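You operate a simulated robot arm through the tools that you are given. There is no shell and no other tool. Be economical: measure what you need, move in short steps, check, and stop when the job is done.

You are at the controls of a simulated robot arm. One attempt, no reset.

## Task
Put one scoop of rice into the big steel bowl and pour about 150 ml of water over it.
Fine: full scoops from the rice tub with the small measuring scoop; water from the slim jar. Scoop and jar go back. Set down upright: what you pick out, slim jar.

It is judged by the outcome, as a careful person would: the job done as asked, and still so three seconds after it is handed in. It fails if anything else is knocked over, pushed out of place, dropped, spilled or broken.

## Robot
A 6-joint arm with a two-finger parallel gripper, fixed in place. Base frame: the origin is at the foot of the arm, x ahead of it, y to its left, z up; the work surface is at about z = 0.88. Units: m, degrees, N and s.
With the tool pointing down near the work surface it reaches from about 0.36 to 0.82 m from the base axis. Its first joint turns from -166.0 to 166.0 degrees. Payload 3.91 kg.
The tool frame sits at the grasp point between the pads (the TCP): z along the fingers, y along the line on which they close. The tips reach 0.03 m beyond it. Largest opening 0.11 m; finger width 0.02, thickness 0.01; the body of the gripper, 0.048 by 0.112 m, starts 0.055 m behind the TCP.
Orientation is told as [roll, pitch, yaw] about the base's x, y, z axes, in that order, counted from this pose: with the fingers straight down and closing along the base's y, the tool's x points along the base's -x, its y along +y and its z along -z.

## Interface
- The arm moves only by the tool apply_moves. Its argument "series" is a list of rows, each an object of numbers (a shift or turn left out is 0, a gripper value left out holds the last): "dx", "dy", "dz": the shift along the tool's x, y, z in m; "rx", "ry", "rz": the turn, a rotation vector about the tool's x, y, z in degrees; "hand": the finger opening in m, from 0 to 0.11. In form: [{"dx": .., "dy": .., "dz": .., "rx": .., "ry": .., "rz": .., "hand": ..}, ...]. A call has 1 to 10 rows; each row is the pose to reach, as a shift and turn from the pose commanded when the call began, along the tool's axes at that moment. Rows are played at 5 a second. More than 0.05 m and 8.6 degrees between two rows, or a gripper value outside its range, and nothing of the call is played. Where a pose cannot be reached the arm comes as near as it can. A force on the tool above 90 N (or 10 N above the force at the start of the call, whichever is more), or a blocked arm, ends the call early, and 0.2 s more pass. Each finger travels about 0.045 m/s and halts on what it meets, pressing with about 42 N; the grip force reading is that of the motor and also rises with nothing between the fingers. The clock runs only during rows and for 0.2 s after the last one: add rows that repeat a pose to give the fingers time. The reply holds the time, the measured pose of the TCP, the force on the tool along the base axes, the opening and the grip force, in the units named above and with some noise, with the torque about the TCP (base axes, N m) and any sound that the robot's microphone picked up.
- Cameras (640 x 400 px; columns grow to the right, rows downward): "scene" is fixed at [0.0365, 0.6458, 1.666]; the picture's right is [-0.77, -0.64, 0.00], its down [-0.60, 0.72, -0.34] and it looks along [0.22, -0.27, -0.94] (base axes); focal length 242 px, centre (320, 200). "wrist" rides on the gripper at [0.077, 0.007, -0.115] in the tool frame; the picture's right is [-0.09, 1.00, 0.00], its down [-0.80, -0.07, -0.59] and it looks along [-0.59, -0.05, 0.80] (tool axes); focal length 270 px, centre (320, 200). There is no depth. A picture from a camera that has moved, and an enlarged one, comes with that camera's place and axes in the base frame and with its lens. The place of the scene camera against the robot may be out by one fixed shift of up to 0.025 m in any direction.
- snapshot(camera): a new picture of that camera. No time passes.
- raise_lower(by): slides the trunk up (or, below 0, down) by that many m; the arm rides with it, the base frame stays. It gives what a move gives, with no picture.
- inspect(camera, box): a new picture of the part [left, top, right, bottom] of that camera's present view, enlarged. No time passes.
- finish_job(): hands the job in; it is judged then, once.

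Go step by step. Nothing tells you positions but the pictures and the camera data: compare them with the known pose of the tool, close in by small moves and look again before you grip or let go. The budget is 120 turns and 76 pictures, counting those below and the enlarged ones. Unless the task says otherwise, let go and move clear before handing in, and close with one line.

The tools are called as name(argument=value, ...) on one line, values as JSON. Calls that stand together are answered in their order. apply_moves: Moves the arm, as the interface text tells. Its arguments: {"type":"object","properties":{"series":{"type":"array","items":{"type":"object","properties":{"dx":{"type":"number"},"dy":{"type":"number"},"dz":{"type":"number"},"rx":{"type":"number"},"ry":{"type":"number"},"rz":{"type":"number"},"hand":{"type":"number"}}}}},"required":["series"]} The other tools are called the same way: raise_lower (by) slides the trunk up or down; snapshot (camera) takes a picture; inspect (camera, box) takes an enlarged picture of a part of a camera's view; finish_job () hands the job in.

At the start:

```text
t: 0.0
position: [0.2469, 0.3527, 1.2908]
orientation: [0.0, -0.1, 0.0]
wrist_force: [0.1, 0.0, -0.5]
ft_torque: [0.01, 0.05, -0.03]
grip_width: 0.1102
gripper_force: 0.1
trunk travel left (down, up): [-0.575, 0.035]
```

scene: 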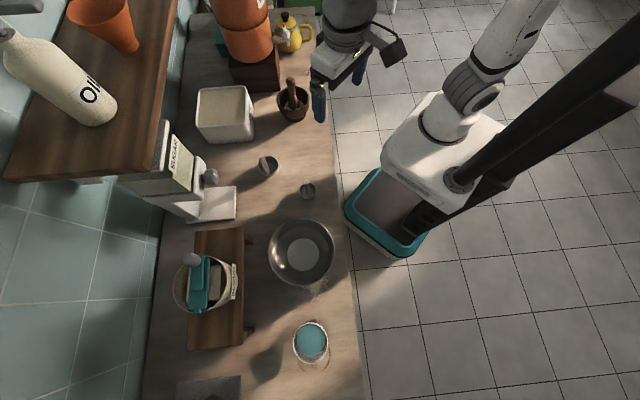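
wrist: 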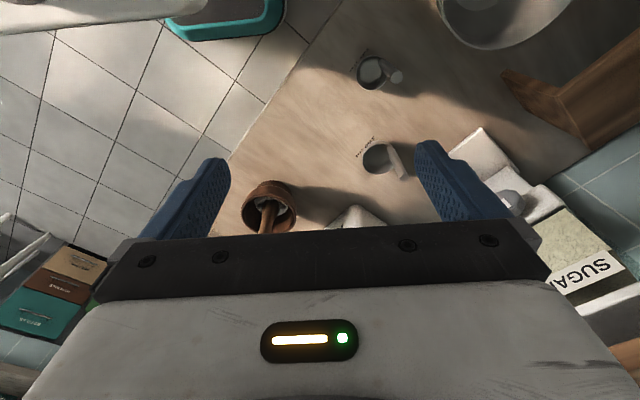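

I see a counter with a white tub (maybe rice), two small cups/scoops, a steel bowl, a jar with blue water and another container on a wooden stand. I'll enlarge the views to identify them.

inspect(camera="scene", box=[180, 70, 340, 210])

inspect(camera="scene", box=[150, 200, 370, 400])

inspect(camera="wrist", box=[320, 30, 480, 200])

```text
2.86 times, centred on (260, 140) of scene
camera zoom: at [0.0365, 0.6458, 1.666], right [-0.77, -0.64, 0.0], down [-0.6, 0.72, -0.34], along [0.22, -0.27, -0.94], focal length 693 px, centre (491, 371)
```

zoom: 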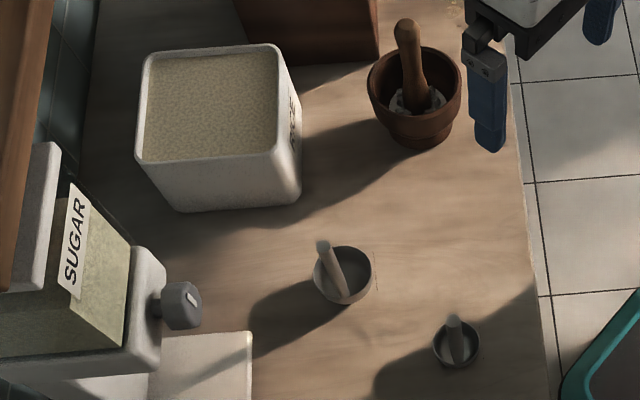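

```text
2.00 times, centred on (260, 300) of scene
camera zoom: at [0.0365, 0.6458, 1.666], right [-0.77, -0.64, 0.0], down [-0.6, 0.72, -0.34], along [0.22, -0.27, -0.94], focal length 485 px, centre (440, 0)
```

zoom: 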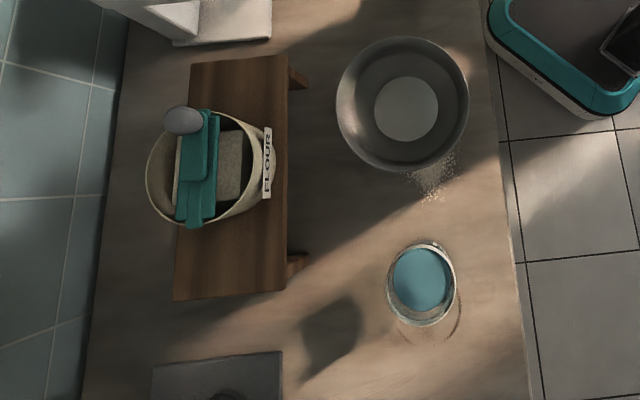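

```text
2.35 times, centred on (400, 115) of wrist
camera zoom: at [0.1703, 0.3602, 1.4062], right [0.09, 1.0, 0.0], down [0.8, -0.07, 0.59], along [0.59, -0.05, -0.8], focal length 636 px, centre (132, 400)
```

zoom: 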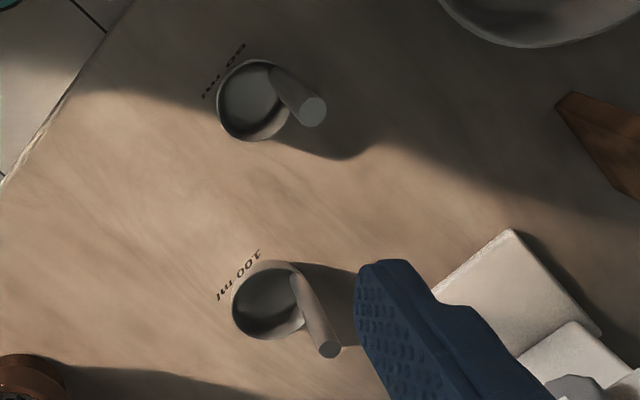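

The tub reads RICE, the smaller scoop is marked 50 ml (the other 100 ml), and the jar with blue water is the front one. I'll move over the 50 ml scoop for a closer look.

apply_moves(series=[{"dx": -0.01, "dy": 0.02, "dz": 0.03}, {"dx": -0.02, "dy": 0.04, "dz": 0.06}, {"dx": -0.03, "dy": 0.06, "dz": 0.09}, {"dx": -0.03, "dy": 0.06, "dz": 0.12}])

snapshot(camera="wrist")

```text
t: 1.0
position: [0.2763, 0.4114, 1.1699]
orientation: [0.1, 0.0, 0.0]
wrist_force: [0.5, 0.0, 0.3]
ft_torque: [-0.01, 0.01, -0.02]
grip_width: 0.1102
gripper_force: 0.1
trunk travel left (down, up): [-0.575, 0.035]
```

```text
70 pictures are left
camera wrist: at [0.1994, 0.4199, 1.2854], right [0.09, 1.0, 0.0], down [0.8, -0.07, 0.59], along [0.59, -0.05, -0.8], focal length 270 px, centre (320, 200)
```

wrist: 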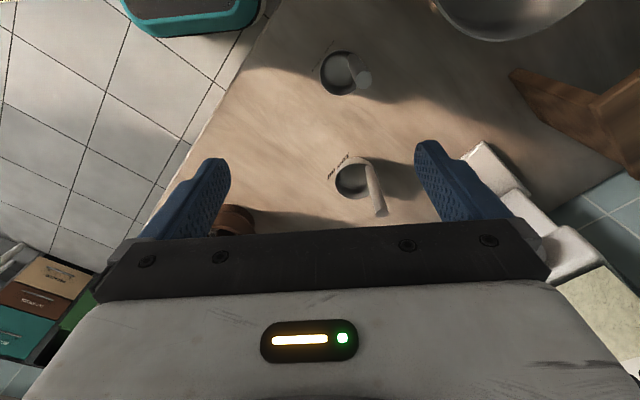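

inspect(camera="wrist", box=[290, 30, 410, 110])

```text
5.00 times, centred on (350, 70) of wrist
camera zoom: at [0.1994, 0.4199, 1.2854], right [0.09, 1.0, 0.0], down [0.8, -0.07, 0.59], along [0.59, -0.05, -0.8], focal length 1351 px, centre (170, 850)
```

zoom: 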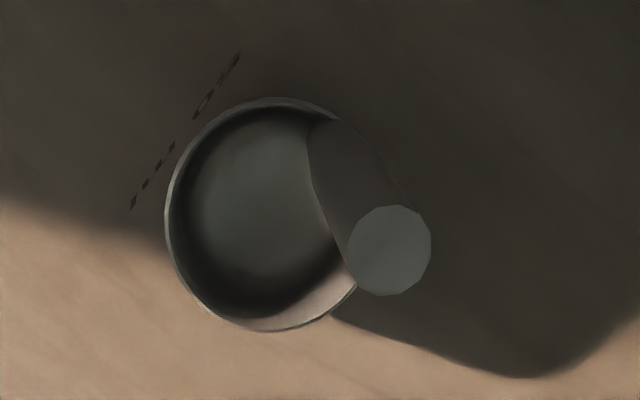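

The small scoop sits near (0.28, 0.445) with an upright handle on its (-x,+y) side. I'll turn the tool so the camera sits behind the handle and come lower.

apply_moves(series=[{"dy": 0.01, "dz": 0.02, "rz": 8}, {"dy": 0.02, "dz": 0.04, "rz": 16}, {"dy": 0.03, "dz": 0.05, "rz": 24}, {"dy": 0.04, "dz": 0.07, "rz": 32}, {"dy": 0.045, "dz": 0.08, "rz": 40}, {"dy": 0.045, "dz": 0.08, "rz": 45}])

snapshot(camera="wrist")

inspect(camera="scene", box=[240, 130, 360, 230])

```text
t: 2.4
position: [0.2765, 0.4568, 1.0912]
orientation: [0.1, 0.1, -45.1]
wrist_force: [-0.6, -0.5, 0.2]
ft_torque: [0.04, -0.01, -0.02]
grip_width: 0.11
gripper_force: 0.2
trunk travel left (down, up): [-0.575, 0.035]
```

```text
68 pictures are left
camera wrist: at [0.228, 0.5177, 1.2053], right [0.77, 0.64, 0.0], down [0.52, -0.62, 0.59], along [0.38, -0.46, -0.8], focal length 270 px, centre (320, 200)
```

wrist: 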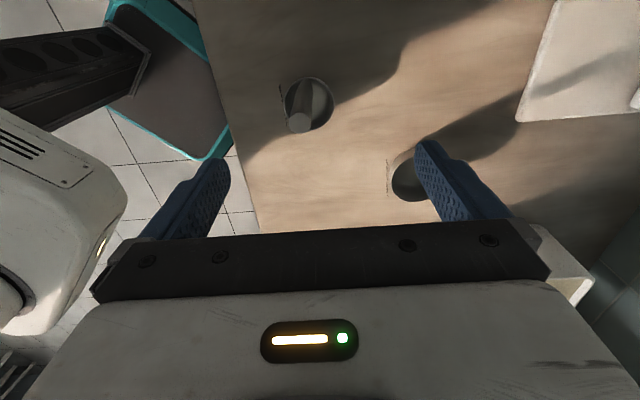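

```text
4.00 times, centred on (300, 180) of scene
camera zoom: at [0.0365, 0.6458, 1.666], right [-0.77, -0.64, 0.0], down [-0.6, 0.72, -0.34], along [0.22, -0.27, -0.94], focal length 970 px, centre (400, 280)
```

zoom: 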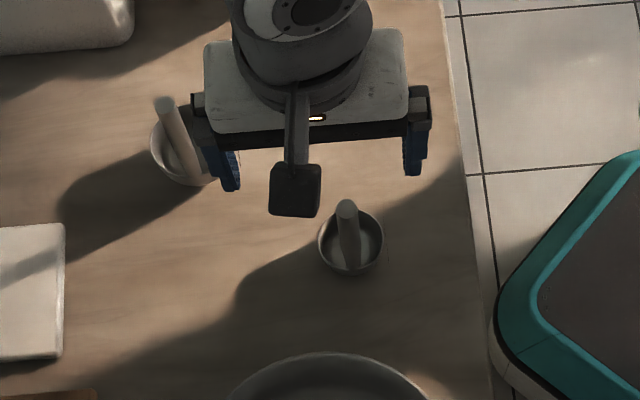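

inspect(camera="wrist", box=[250, 60, 370, 150])

```text
4.44 times, centred on (310, 105) of wrist
camera zoom: at [0.228, 0.5177, 1.2053], right [0.77, 0.64, 0.0], down [0.52, -0.62, 0.59], along [0.38, -0.46, -0.8], focal length 1201 px, centre (364, 622)
```

zoom: 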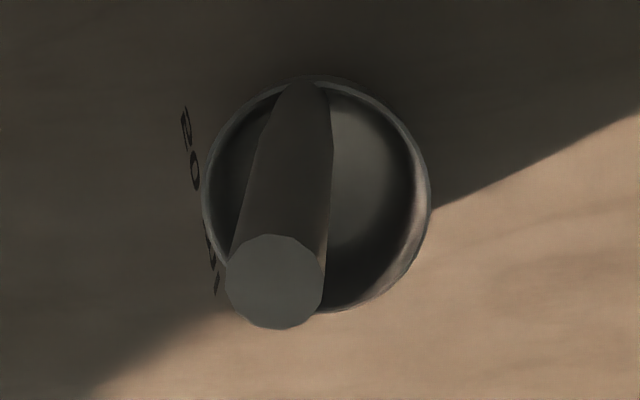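

The handle is vertical, near (0.266, 0.445), top about z 0.985. I'll centre the fingers over it, just above.

apply_moves(series=[{"dx": 0, "dy": -0.008, "dz": 0.03}, {"dx": -0.001, "dy": -0.016, "dz": 0.055}])

snapshot(camera="wrist")

inspect(camera="scene", box=[240, 130, 360, 230])

```text
t: 3.0
position: [0.2666, 0.443, 1.0371]
orientation: [0.0, 0.0, -45.1]
wrist_force: [0.0, 0.1, -0.4]
ft_torque: [-0.02, -0.02, -0.02]
grip_width: 0.11
gripper_force: 0.1
trunk travel left (down, up): [-0.575, 0.035]
```

```text
65 pictures are left
camera wrist: at [0.2171, 0.5036, 1.1518], right [0.77, 0.64, 0.0], down [0.52, -0.62, 0.59], along [0.38, -0.46, -0.8], focal length 270 px, centre (320, 200)
```

wrist: 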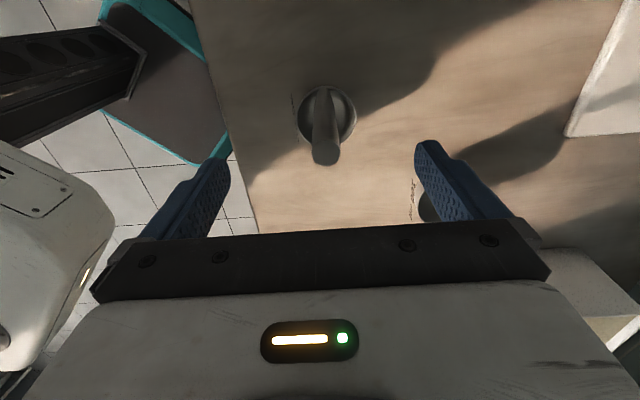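

```text
4.00 times, centred on (300, 180) of scene
camera zoom: at [0.0365, 0.6458, 1.666], right [-0.77, -0.64, 0.0], down [-0.6, 0.72, -0.34], along [0.22, -0.27, -0.94], focal length 970 px, centre (400, 280)
```

zoom: 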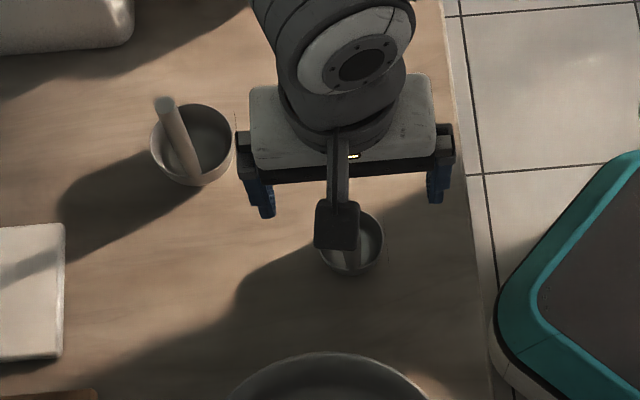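

The handle is laterally centred between the fingers, and parallax puts its top near z 1.0. I'll descend to TCP z about 0.967 and look again.

apply_moves(series=[{"dx": 0.003, "dy": 0.001, "dz": 0.02}, {"dx": 0.003, "dy": 0.001, "dz": 0.045}, {"dx": 0.003, "dy": 0.001, "dz": 0.07}])

snapshot(camera="wrist")

```text
t: 3.8
position: [0.2652, 0.448, 0.9659]
orientation: [0.1, 0.0, -45.1]
wrist_force: [-0.3, 0.8, 0.2]
ft_torque: [0.04, 0.04, 0.01]
grip_width: 0.1099
gripper_force: 0.1
trunk travel left (down, up): [-0.575, 0.035]
```

```text
63 pictures are left
camera wrist: at [0.2149, 0.5083, 1.0808], right [0.77, 0.64, 0.0], down [0.52, -0.62, 0.59], along [0.38, -0.46, -0.8], focal length 270 px, centre (320, 200)
```

wrist: 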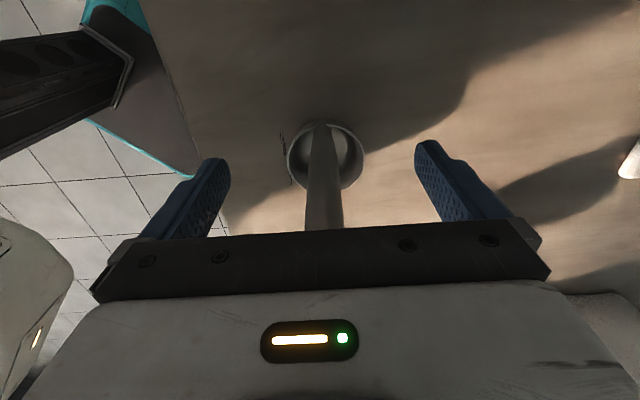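

The handle is centred between the pads; closing now.

apply_moves(series=[{"dy": 0.001, "hand": 0.05}, {"dy": 0.001, "hand": 0.01}, {"dy": 0.001, "hand": 0.01}, {"dy": 0.001, "hand": 0.01}, {"dy": 0.001, "hand": 0.01}, {"dy": 0.001, "hand": 0.01}, {"dy": 0.001, "hand": 0.01}, {"dy": 0.001, "hand": 0.01}])

snapshot(camera="wrist")

```text
t: 5.6
position: [0.265, 0.4478, 0.9664]
orientation: [0.0, 0.0, -45.0]
wrist_force: [0.8, 0.1, 0.2]
ft_torque: [-0.01, 0.0, -0.02]
grip_width: 0.0152
gripper_force: 42.0
trunk travel left (down, up): [-0.575, 0.035]
```

```text
62 pictures are left
camera wrist: at [0.2159, 0.5086, 1.0814], right [0.77, 0.64, 0.0], down [0.52, -0.62, 0.59], along [0.38, -0.46, -0.8], focal length 270 px, centre (320, 200)
```

wrist: 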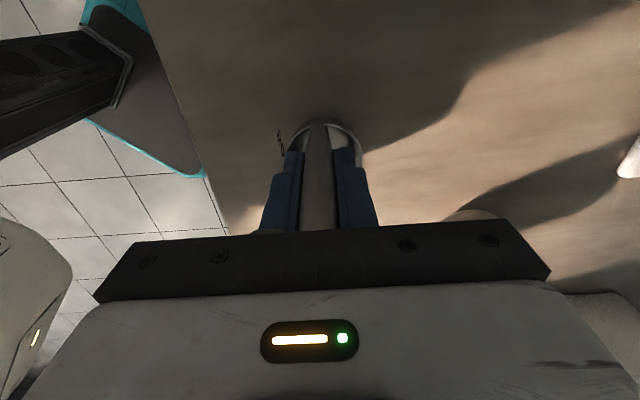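

Gripped (0.015 m). Lifting straight up and taking a scene view.

apply_moves(series=[{"dz": -0.02}, {"dz": -0.06}, {"dz": -0.1}, {"dz": -0.15}, {"dz": -0.2}, {"dz": -0.22}])

snapshot(camera="scene")

snapshot(camera="wrist")

```text
t: 7.0
position: [0.264, 0.4483, 1.1863]
orientation: [0.0, 0.0, -45.0]
wrist_force: [0.3, 0.5, 0.0]
ft_torque: [0.05, 0.04, 0.0]
grip_width: 0.015
gripper_force: 42.0
trunk travel left (down, up): [-0.575, 0.035]
```

```text
61 pictures are left
```

scene: 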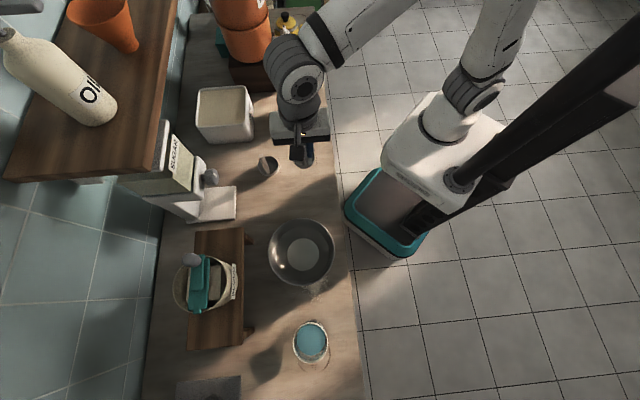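

```text
60 pictures are left
camera wrist: at [0.2152, 0.509, 1.3015], right [0.77, 0.64, 0.0], down [0.52, -0.62, 0.59], along [0.38, -0.46, -0.8], focal length 270 px, centre (320, 200)
```

wrist: 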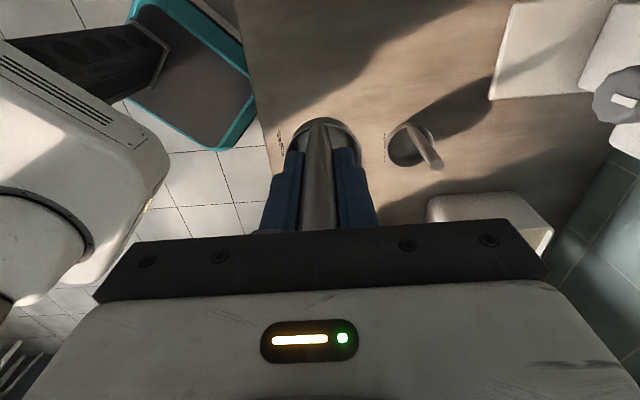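

The scoop is held. The rice tub is near (0.70, 0.42) with its robot-side edge about 0.73 m from the base; I'll move up to it with the handle turned to the robot side, staying high.

apply_moves(series=[{"dx": -0.025, "dy": 0.0083, "rz": -8.5}, {"dx": -0.05, "dy": 0.0166, "rz": -17}, {"dx": -0.075, "dy": 0.025, "rz": -25.5}, {"dx": -0.1, "dy": 0.033, "rz": -34}, {"dx": -0.125, "dy": 0.0415, "rz": -42.5}, {"dx": -0.15, "dy": 0.05, "rz": -51}, {"dx": -0.175, "dy": 0.058, "rz": -59.5}, {"dx": -0.2, "dy": 0.066, "rz": -68}, {"dx": -0.225, "dy": 0.075, "rz": -76.5}, {"dx": -0.25, "dy": 0.083, "rz": -85}])

snapshot(camera="wrist")

snapshot(camera="scene")

```text
t: 9.2
position: [0.4994, 0.3305, 1.1878]
orientation: [-0.1, 0.1, 40.1]
wrist_force: [0.0, 0.1, -1.7]
ft_torque: [0.02, 0.05, -0.03]
grip_width: 0.0152
gripper_force: 41.8
trunk travel left (down, up): [-0.575, 0.035]
```

```text
59 pictures are left
camera wrist: at [0.4368, 0.2872, 1.3013], right [-0.57, 0.82, 0.0], down [0.66, 0.46, 0.59], along [0.49, 0.34, -0.81], focal length 270 px, centre (320, 200)
```

wrist: 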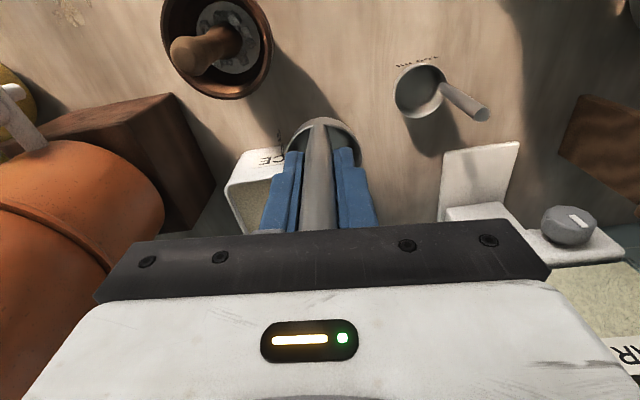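

```text
58 pictures are left
```

scene: 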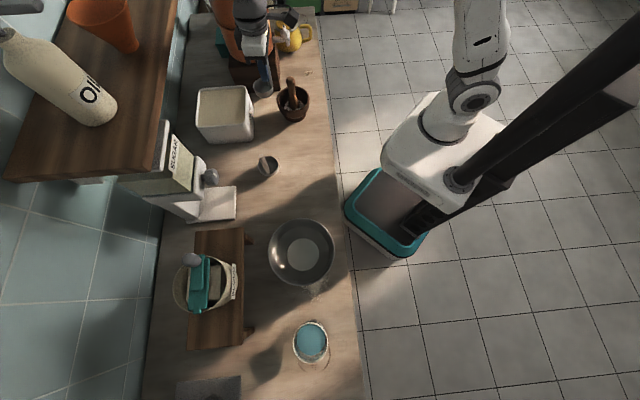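

inspect(camera="scene", box=[170, 0, 330, 140])

inspect(camera="wrist", box=[0, 80, 320, 280])

```text
2.86 times, centred on (250, 70) of scene
camera zoom: at [0.0365, 0.6458, 1.666], right [-0.77, -0.64, 0.0], down [-0.6, 0.72, -0.34], along [0.22, -0.27, -0.94], focal length 693 px, centre (520, 571)
```

zoom: 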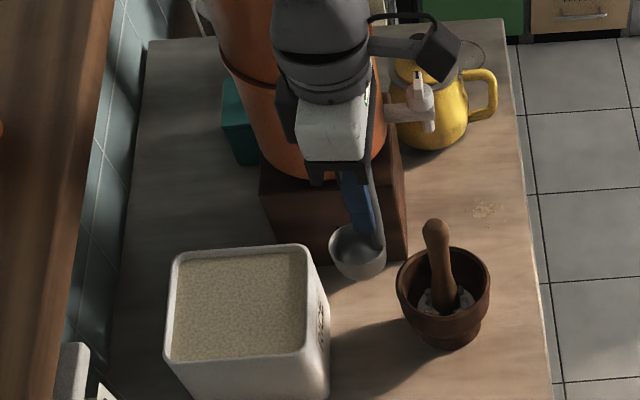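

```text
2.00 times, centred on (160, 180) of wrist
camera zoom: at [0.4368, 0.2872, 1.3013], right [-0.57, 0.82, 0.0], down [0.66, 0.46, 0.59], along [0.49, 0.34, -0.81], focal length 541 px, centre (640, 240)
```

zoom: 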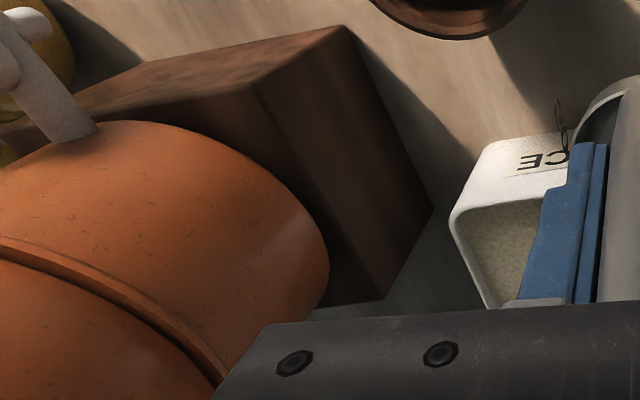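

An orange pot on a block stands beside the tub, and a shelf overhangs the back. Before reaching in, I'll tilt the hand outward in free air to see the shelf height and the tub.

apply_moves(series=[{"ry": -8}, {"ry": -16}, {"ry": -24}, {"ry": -32}, {"ry": -40}])

snapshot(camera="wrist")

```text
t: 10.4
position: [0.5001, 0.3307, 1.1865]
orientation: [0.0, -40.2, 40.0]
wrist_force: [-0.1, -0.2, -1.0]
ft_torque: [-0.01, 0.03, 0.0]
grip_width: 0.015
gripper_force: 41.9
trunk travel left (down, up): [-0.575, 0.035]
```

```text
55 pictures are left
camera wrist: at [0.395, 0.2515, 1.2248], right [-0.59, 0.81, 0.06], down [0.22, 0.09, 0.97], along [0.78, 0.58, -0.23], focal length 270 px, centre (320, 200)
```

wrist: 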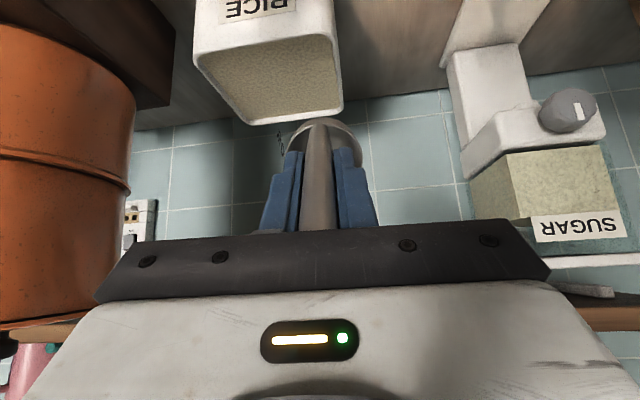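

The shelf's underside is at about z 1.28 and its front edge is right above where a vertical tool would stand, so I need the hand tilted outward with the scoop level. I'll set the scoop back, regrip its handle at a tilt, and then come back.

apply_moves(series=[{"ry": 8}, {"ry": 16}, {"ry": 24}, {"ry": 32}, {"ry": 40}])

```text
t: 11.6
position: [0.5019, 0.3309, 1.1857]
orientation: [0.1, 0.2, 40.0]
wrist_force: [-0.8, -0.3, -0.8]
ft_torque: [-0.01, 0.01, -0.02]
grip_width: 0.0151
gripper_force: 41.6
trunk travel left (down, up): [-0.575, 0.035]
```

apply_moves(series=[{"dx": 0.02, "dy": 0.037, "rz": -4}, {"dx": 0.04, "dy": 0.074, "rz": -8}, {"dx": 0.059, "dy": 0.111, "rz": -12}, {"dx": 0.079, "dy": 0.148, "rz": -16}, {"dx": 0.098, "dy": 0.186, "rz": -19}, {"dx": 0.118, "dy": 0.223, "rz": -19}, {"dx": 0.118, "dy": 0.223, "rz": -19, "dz": 0.04}, {"dx": 0.118, "dy": 0.223, "rz": -19, "dz": 0.08}, {"dx": 0.118, "dy": 0.223, "rz": -19, "dz": 0.12}, {"dx": 0.118, "dy": 0.223, "rz": -19, "dz": 0.16}])

inspect(camera="scene", box=[220, 110, 380, 230])

snapshot(camera="wrist")

```text
t: 13.8
position: [0.2675, 0.4257, 1.0248]
orientation: [0.0, 0.0, 59.0]
wrist_force: [0.0, -0.1, -0.2]
ft_torque: [0.02, 0.0, 0.01]
grip_width: 0.0152
gripper_force: 42.3
trunk travel left (down, up): [-0.575, 0.035]
```

```text
3.33 times, centred on (300, 170) of scene
camera zoom: at [0.0365, 0.6458, 1.666], right [-0.77, -0.64, 0.0], down [-0.6, 0.72, -0.34], along [0.22, -0.27, -0.94], focal length 808 px, centre (387, 300)
```

zoom: 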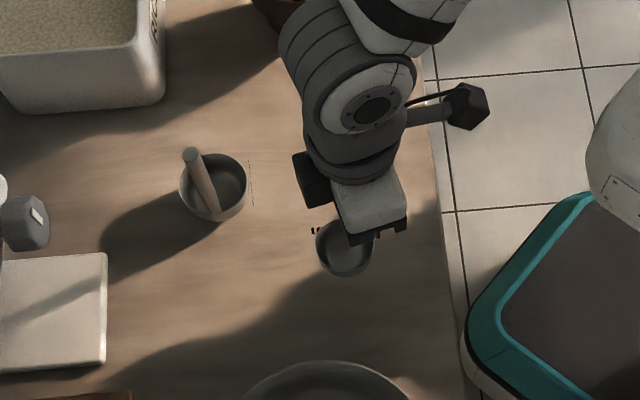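

```text
53 pictures are left
camera wrist: at [0.2223, 0.3636, 1.1406], right [-0.81, 0.59, 0.0], down [0.47, 0.65, 0.59], along [0.35, 0.48, -0.8], focal length 270 px, centre (320, 200)
```

wrist: 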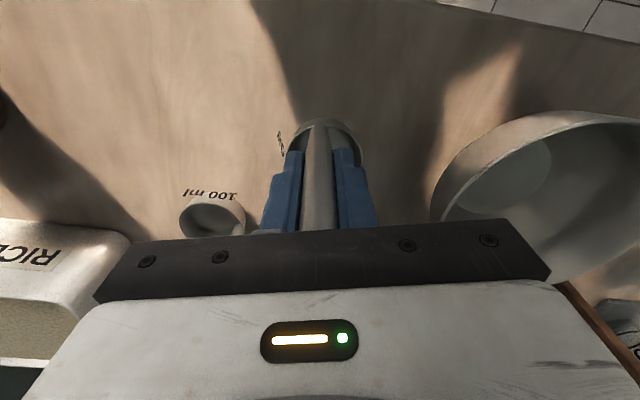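

Over the original spot; lowering to the table and releasing.

apply_moves(series=[{"dz": 0.03}, {"dz": 0.05}, {"dz": 0.058}, {"dz": 0.058}, {"dz": 0.058, "hand": 0.03}, {"dz": 0.058, "hand": 0.06}, {"dz": 0.058, "hand": 0.06}, {"dz": 0.058, "hand": 0.06}])

snapshot(camera="wrist")

```text
t: 15.6
position: [0.2699, 0.4246, 0.9676]
orientation: [0.1, 0.1, 59.0]
wrist_force: [0.0, -0.7, -1.2]
ft_torque: [0.0, 0.0, 0.0]
grip_width: 0.06
gripper_force: 0.1
trunk travel left (down, up): [-0.575, 0.035]
```

```text
52 pictures are left
camera wrist: at [0.2242, 0.3631, 1.0823], right [-0.81, 0.59, 0.0], down [0.47, 0.65, 0.59], along [0.35, 0.48, -0.8], focal length 270 px, centre (320, 200)
```

wrist: 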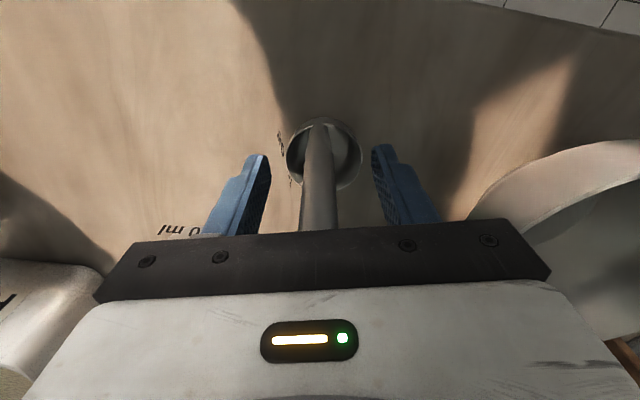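

Scoop stands free. Pitching the hand about the handle by 30° and regripping.

apply_moves(series=[{"ry": -7.5}, {"ry": -15}, {"ry": -22.5}, {"ry": -30}, {"ry": -30}])

snapshot(camera="wrist")

inspect(camera="scene", box=[220, 110, 380, 230])

```text
t: 16.8
position: [0.2555, 0.4294, 0.966]
orientation: [3.5, -23.6, 58.9]
wrist_force: [-0.2, -1.0, 0.2]
ft_torque: [0.01, 0.02, 0.02]
grip_width: 0.0601
gripper_force: 0.1
out of reach, approached as far as the arm can: row 3, 4
trunk travel left (down, up): [-0.575, 0.035]
```

```text
51 pictures are left
camera wrist: at [0.1961, 0.3306, 1.0398], right [-0.82, 0.56, 0.09], down [0.35, 0.37, 0.86], along [0.45, 0.74, -0.5], focal length 270 px, centre (320, 200)
```

wrist: 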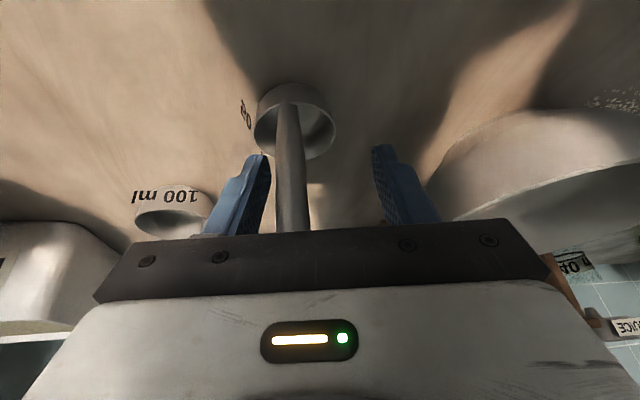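

```text
3.33 times, centred on (300, 170) of scene
camera zoom: at [0.0365, 0.6458, 1.666], right [-0.77, -0.64, 0.0], down [-0.6, 0.72, -0.34], along [0.22, -0.27, -0.94], focal length 808 px, centre (387, 300)
```

zoom: 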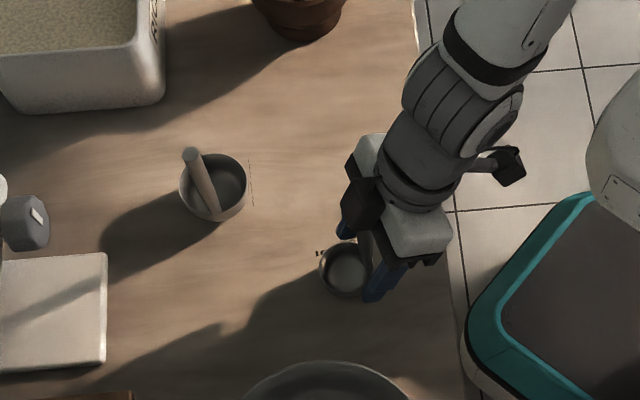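

The tilt is out of reach this close to the base. I'll return to vertical, regrip, carry the scoop outward to about (0.33, 0.51), and tilt there.

apply_moves(series=[{"ry": 7.5}, {"ry": 15}, {"ry": 22.5}, {"ry": 30}, {"ry": 30}])

snapshot(camera="wrist")

```text
t: 18.0
position: [0.267, 0.4258, 0.9683]
orientation: [-0.1, 0.1, 59.1]
wrist_force: [-0.5, -0.3, 0.2]
ft_torque: [0.0, -0.02, -0.01]
grip_width: 0.0601
gripper_force: 0.0
out of reach, approached as far as the arm can: row 1
trunk travel left (down, up): [-0.575, 0.035]
```

```text
49 pictures are left
camera wrist: at [0.2223, 0.3644, 1.0833], right [-0.81, 0.59, 0.0], down [0.47, 0.65, 0.59], along [0.35, 0.48, -0.8], focal length 270 px, centre (320, 200)
```

wrist: 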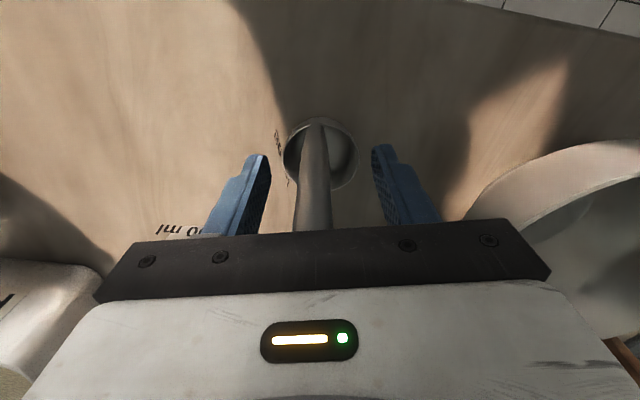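

Back in place; regripping, lifting 3 cm and moving outward 0.12 m.

apply_moves(series=[{"hand": 0.01}, {"hand": 0.01}, {"hand": 0.01}, {"hand": 0.01}, {"dz": -0.03}, {"dz": -0.03, "dx": -0.03}, {"dz": -0.03, "dx": -0.06}, {"dz": -0.03, "dx": -0.09}, {"dz": -0.03, "dx": -0.12}, {"dz": -0.03, "dx": -0.12}])

inspect(camera="scene", box=[220, 110, 380, 230])

```text
t: 20.2
position: [0.3318, 0.5273, 0.9981]
orientation: [0.0, 0.0, 59.0]
wrist_force: [0.0, -0.3, 0.0]
ft_torque: [-0.01, -0.01, -0.02]
grip_width: 0.0151
gripper_force: 41.9
trunk travel left (down, up): [-0.575, 0.035]
```

```text
3.33 times, centred on (300, 170) of scene
camera zoom: at [0.0365, 0.6458, 1.666], right [-0.77, -0.64, 0.0], down [-0.6, 0.72, -0.34], along [0.22, -0.27, -0.94], focal length 808 px, centre (387, 300)
```

zoom: 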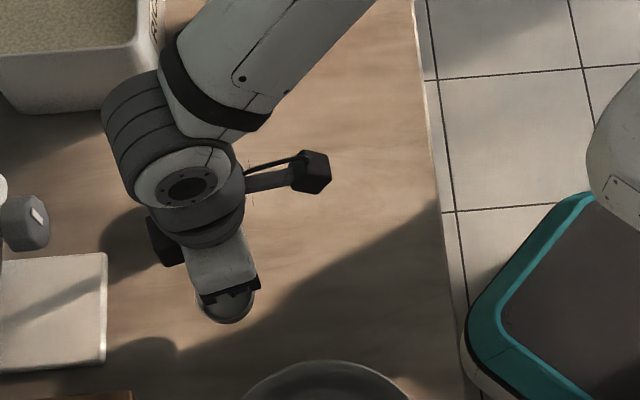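

apply_moves(series=[{"dz": 0.015}, {"dz": 0.029}, {"dz": 0.0295}, {"dz": 0.029, "hand": 0.06}, {"dz": 0.029, "hand": 0.06}, {"dz": 0.029, "hand": 0.06}, {"dz": 0.029, "ry": -8, "hand": 0.06}, {"dz": 0.029, "ry": -16}, {"dz": 0.029, "ry": -24}, {"dz": 0.029, "ry": -32}])

snapshot(camera="wrist")

```text
t: 22.4
position: [0.3309, 0.5275, 0.9694]
orientation: [-0.5, -28.6, 59.0]
wrist_force: [0.2, 0.2, 1.3]
ft_torque: [-0.02, -0.01, -0.01]
grip_width: 0.06
gripper_force: 0.1
out of reach, approached as far as the arm can: row 10
trunk travel left (down, up): [-0.575, 0.035]
```

```text
47 pictures are left
camera wrist: at [0.2619, 0.4284, 1.0333], right [-0.81, 0.58, 0.03], down [0.27, 0.33, 0.91], along [0.52, 0.74, -0.42], focal length 270 px, centre (320, 200)
```

wrist: 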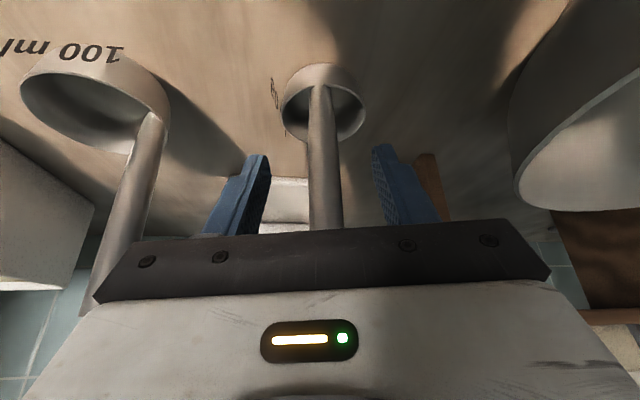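

Tilt of about 28° achieved with the handle still centred; gripping here.

apply_moves(series=[{"ry": 4}, {"ry": 4, "hand": 0.01}, {"ry": 4, "hand": 0.01}, {"ry": 4, "hand": 0.01}, {"ry": 4, "hand": 0.01}, {"ry": 4, "hand": 0.01}])

snapshot(camera="wrist")

```text
t: 23.8
position: [0.3292, 0.5271, 0.9698]
orientation: [-0.5, -24.5, 59.1]
wrist_force: [-0.1, 0.9, -0.6]
ft_torque: [-0.01, 0.0, 0.0]
grip_width: 0.0151
gripper_force: 41.9
out of reach, approached as far as the arm can: row 1
trunk travel left (down, up): [-0.575, 0.035]
```

```text
46 pictures are left
camera wrist: at [0.2621, 0.4325, 1.0414], right [-0.81, 0.59, 0.03], down [0.3, 0.38, 0.87], along [0.5, 0.72, -0.48], focal length 270 px, centre (320, 200)
```

wrist: 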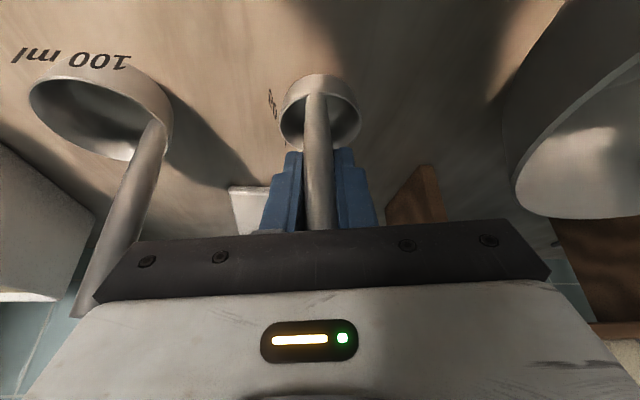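

Gripped with the hand tilted about 24.5° and the cup level. Lifting straight up.

apply_moves(series=[{"dx": -0.008, "dz": -0.018}, {"dx": -0.025, "dz": -0.055}, {"dx": -0.042, "dz": -0.091}, {"dx": -0.058, "dz": -0.127}, {"dx": -0.075, "dz": -0.164}, {"dx": -0.083, "dz": -0.182}])

snapshot(camera="wrist")

inspect(camera="scene", box=[180, 70, 340, 210])

```text
t: 25.2
position: [0.327, 0.5285, 1.1706]
orientation: [-0.5, -24.6, 59.1]
wrist_force: [-0.6, -1.1, -0.6]
ft_torque: [0.01, -0.03, 0.01]
grip_width: 0.0152
gripper_force: 42.1
trunk travel left (down, up): [-0.575, 0.035]
```

```text
45 pictures are left
camera wrist: at [0.2597, 0.4332, 1.2432], right [-0.81, 0.59, 0.03], down [0.3, 0.38, 0.87], along [0.5, 0.72, -0.49], focal length 270 px, centre (320, 200)
```

wrist: 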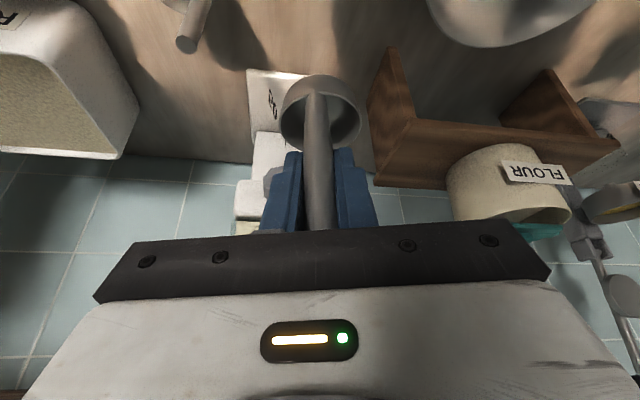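

```text
2.86 times, centred on (260, 140) of scene
camera zoom: at [0.0365, 0.6458, 1.666], right [-0.77, -0.64, 0.0], down [-0.6, 0.72, -0.34], along [0.22, -0.27, -0.94], focal length 693 px, centre (491, 371)
```

zoom: 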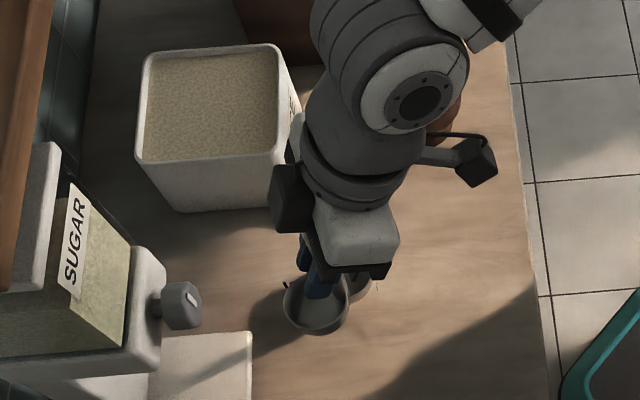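

The scoop is clear. I'll move to a staging point in front of the tub at about (0.55, 0.36) with yaw near 22°, which keeps the wrist away from both pot and shelf.

apply_moves(series=[{"dx": 0.0034, "dy": -0.035, "dz": -0.0016, "rx": 1.93, "rz": 4.2}, {"dx": 0.0068, "dy": -0.07, "dz": -0.0031, "rx": 3.85, "rz": 8.4}, {"dx": 0.0102, "dy": -0.104, "dz": -0.0047, "rx": 5.8, "rz": 12.6}, {"dx": 0.0137, "dy": -0.139, "dz": -0.0062, "rx": 7.7, "rz": 16.8}, {"dx": 0.0171, "dy": -0.174, "dz": -0.0078, "rx": 9.6, "rz": 21.1}, {"dx": 0.0205, "dy": -0.208, "dz": -0.0093, "rx": 11.55, "rz": 25.3}, {"dx": 0.0239, "dy": -0.243, "dz": -0.0109, "rx": 13.5, "rz": 29.5}, {"dx": 0.0273, "dy": -0.278, "dz": -0.0124, "rx": 15.4, "rz": 33.7}])

snapshot(camera="wrist")

snapshot(camera="scene")

```text
t: 27.0
position: [0.5526, 0.3615, 1.1723]
orientation: [-0.5, -24.8, 21.8]
wrist_force: [0.1, -1.1, -1.5]
ft_torque: [-0.01, 0.08, 0.02]
grip_width: 0.0155
gripper_force: 41.6
trunk travel left (down, up): [-0.575, 0.035]
```

```text
43 pictures are left
camera wrist: at [0.4397, 0.3256, 1.2428], right [-0.29, 0.96, 0.03], down [0.47, 0.12, 0.88], along [0.83, 0.27, -0.48], focal length 270 px, centre (320, 200)
```

wrist: 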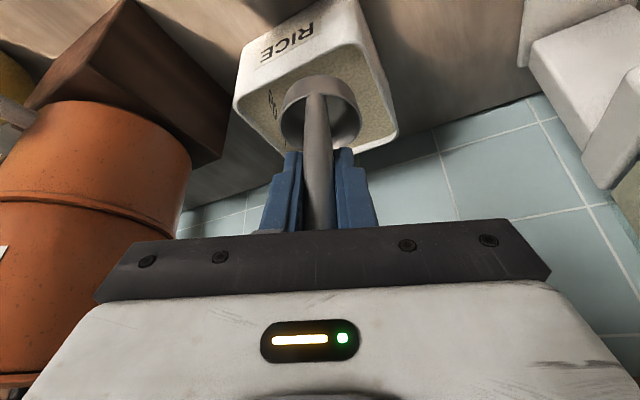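

```text
42 pictures are left
```

scene: 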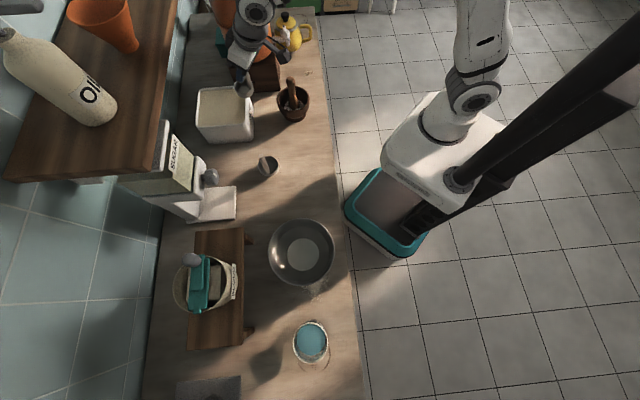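

The tub is confirmed: rim corners about (0.698,0.302), (0.585,0.422), (0.689,0.526), rim z about 0.965. Lower a bit, then move the cup out over the rice.

apply_moves(series=[{"dx": 0.0182, "dz": 0.0395}, {"dx": 0.0364, "dz": 0.079}, {"dx": 0.003, "dy": -0.0005, "dz": 0.0944}, {"dx": -0.0306, "dy": -0.001, "dz": 0.1098}, {"dx": -0.0641, "dy": -0.0017, "dz": 0.1252}])

snapshot(camera="wrist")

inspect(camera="scene", box=[170, 0, 330, 140])

```text
t: 28.2
position: [0.6539, 0.3975, 1.0836]
orientation: [-0.4, -24.8, 21.9]
wrist_force: [-0.2, 0.4, -1.8]
ft_torque: [-0.02, 0.02, -0.04]
grip_width: 0.0151
gripper_force: 42.4
trunk travel left (down, up): [-0.575, 0.035]
```

```text
41 pictures are left
camera wrist: at [0.5423, 0.3621, 1.1554], right [-0.29, 0.96, 0.03], down [0.47, 0.12, 0.88], along [0.83, 0.27, -0.48], focal length 270 px, centre (320, 200)
```

wrist: 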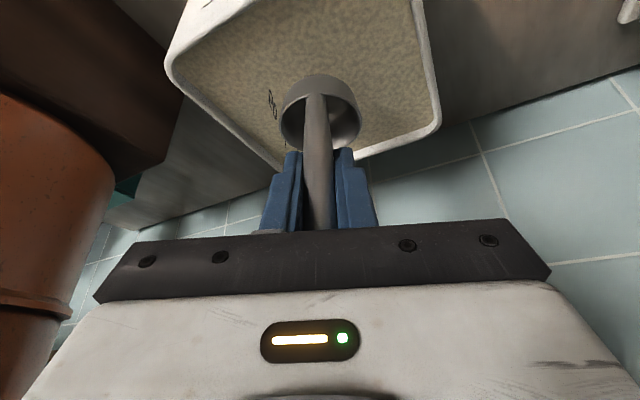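

```text
2.86 times, centred on (250, 70) of scene
camera zoom: at [0.0365, 0.6458, 1.666], right [-0.77, -0.64, 0.0], down [-0.6, 0.72, -0.34], along [0.22, -0.27, -0.94], focal length 693 px, centre (520, 571)
```

zoom: 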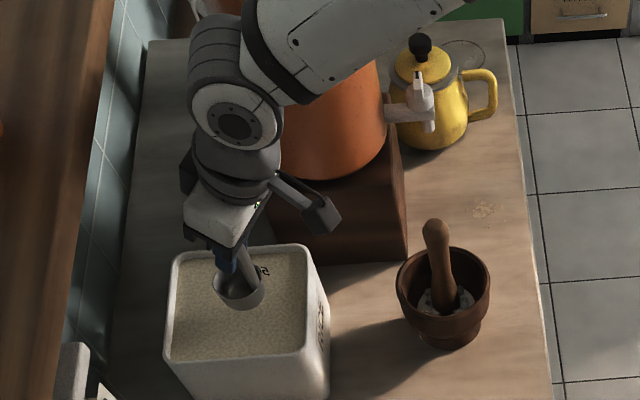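

The cup is over the rice with clearance from the walls. I'll move a further 1.2 cm in and lower in stages, watching force.

apply_moves(series=[{"dx": -0.0109, "dz": 0.005}, {"dx": -0.0025, "dz": 0.0232}, {"dx": 0.0058, "dz": 0.0413}, {"dx": 0.0142, "dz": 0.0595}])

snapshot(camera="wrist")

inspect(camera="scene", box=[170, 50, 290, 150])

```text
t: 29.2
position: [0.6645, 0.4016, 1.0237]
orientation: [-0.5, -24.7, 22.0]
wrist_force: [1.3, -0.5, -1.2]
ft_torque: [0.03, 0.03, -0.01]
grip_width: 0.0155
gripper_force: 41.9
trunk travel left (down, up): [-0.575, 0.035]
```

```text
39 pictures are left
camera wrist: at [0.5523, 0.3658, 1.0956], right [-0.29, 0.96, 0.03], down [0.47, 0.12, 0.88], along [0.83, 0.27, -0.48], focal length 270 px, centre (320, 200)
```

wrist: 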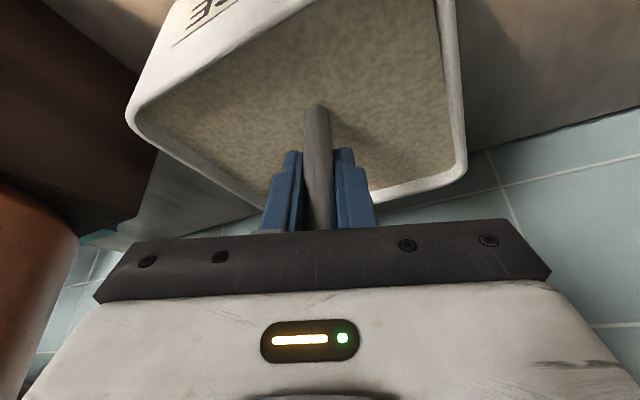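

```text
4.00 times, centred on (230, 100) of scene
camera zoom: at [0.0365, 0.6458, 1.666], right [-0.77, -0.64, 0.0], down [-0.6, 0.72, -0.34], along [0.22, -0.27, -0.94], focal length 970 px, centre (680, 600)
```

zoom: 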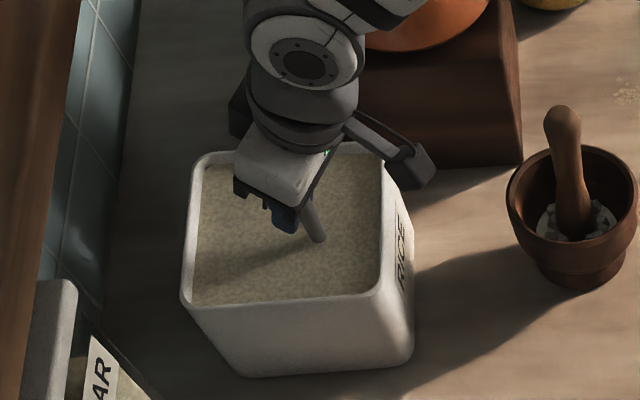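

The cup is already fully submerged in the rice. I'll go a centimetre deeper, then lift straight out slowly and look.

apply_moves(series=[{"dx": 0.0042, "dz": 0.0091}, {"dx": 0.0042, "dz": 0.0091}, {"dx": 0, "dz": 0}, {"dx": -0.0063, "dz": -0.0136}, {"dx": -0.0125, "dz": -0.0273}, {"dx": -0.0209, "dz": -0.0454}, {"dx": -0.0272, "dz": -0.059}, {"dx": -0.0272, "dz": -0.059}])

snapshot(camera="wrist")

inspect(camera="scene", box=[170, 50, 290, 150])

```text
t: 31.0
position: [0.6654, 0.4025, 1.0907]
orientation: [-0.5, -25.0, 21.8]
wrist_force: [1.3, -0.3, -0.5]
ft_torque: [-0.01, 0.0, 0.01]
grip_width: 0.0152
gripper_force: 42.0
trunk travel left (down, up): [-0.575, 0.035]
```

```text
37 pictures are left
camera wrist: at [0.5531, 0.367, 1.1626], right [-0.29, 0.96, 0.03], down [0.47, 0.12, 0.88], along [0.83, 0.27, -0.48], focal length 270 px, centre (320, 200)
```

wrist: 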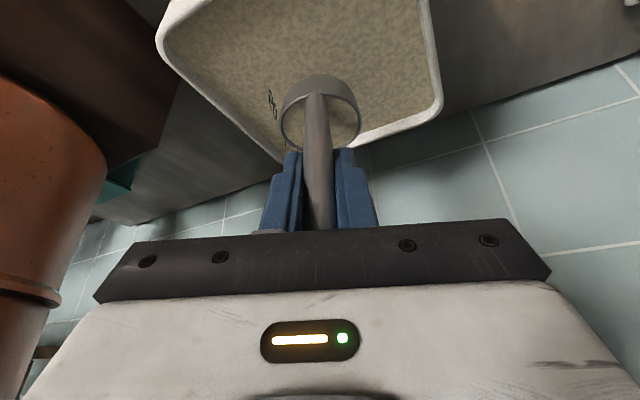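

```text
4.00 times, centred on (230, 100) of scene
camera zoom: at [0.0365, 0.6458, 1.666], right [-0.77, -0.64, 0.0], down [-0.6, 0.72, -0.34], along [0.22, -0.27, -0.94], focal length 970 px, centre (680, 600)
```

zoom: 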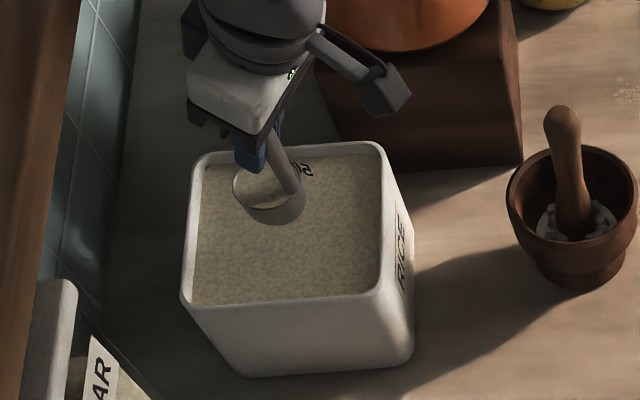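

inspect(camera="wrist", box=[260, 50, 380, 160])

```text
3.64 times, centred on (320, 105) of wrist
camera zoom: at [0.5531, 0.367, 1.1626], right [-0.29, 0.96, 0.03], down [0.47, 0.12, 0.88], along [0.83, 0.27, -0.48], focal length 983 px, centre (320, 546)
```

zoom: 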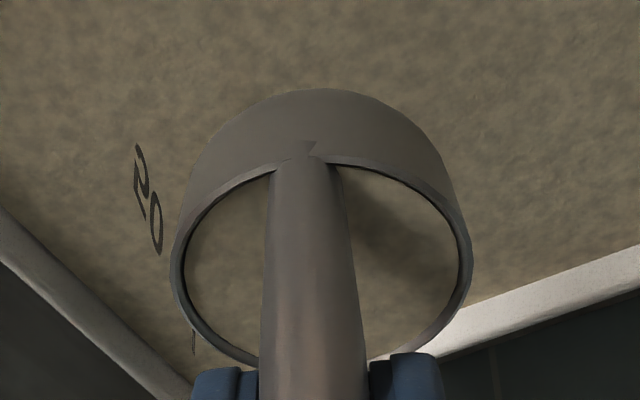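

The cup looks full to near the rim. Backing out level from the tub and then rising.

apply_moves(series=[{"dx": -0.0042, "dz": -0.0091}, {"dx": 0.018, "dz": -0.025}, {"dx": 0.043, "dz": -0.042}, {"dx": 0.067, "dz": -0.059}, {"dx": 0.0919, "dz": -0.0753}, {"dx": 0.078, "dz": -0.106}, {"dx": 0.064, "dz": -0.136}, {"dx": 0.05, "dz": -0.166}, {"dx": 0.05, "dz": -0.166}])

inspect(camera="wrist", box=[260, 50, 380, 160])

```text
t: 33.0
position: [0.553, 0.3602, 1.2206]
orientation: [-0.5, -24.9, 21.9]
wrist_force: [0.0, -0.9, -0.7]
ft_torque: [-0.07, -0.02, 0.03]
grip_width: 0.0152
gripper_force: 41.9
trunk travel left (down, up): [-0.575, 0.035]
```

```text
3.64 times, centred on (320, 105) of wrist
camera zoom: at [0.4415, 0.3254, 1.2921], right [-0.29, 0.96, 0.03], down [0.47, 0.12, 0.88], along [0.83, 0.27, -0.48], focal length 983 px, centre (320, 546)
```

zoom: 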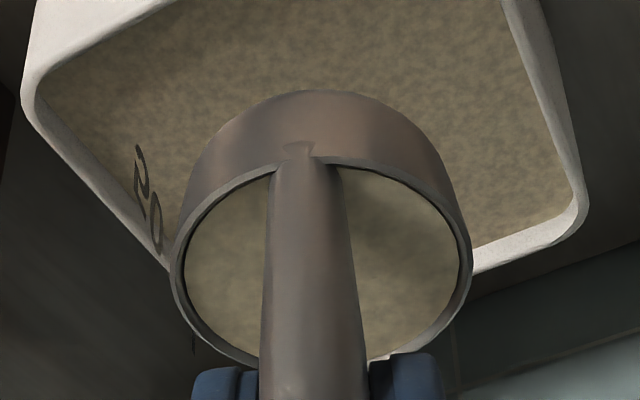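

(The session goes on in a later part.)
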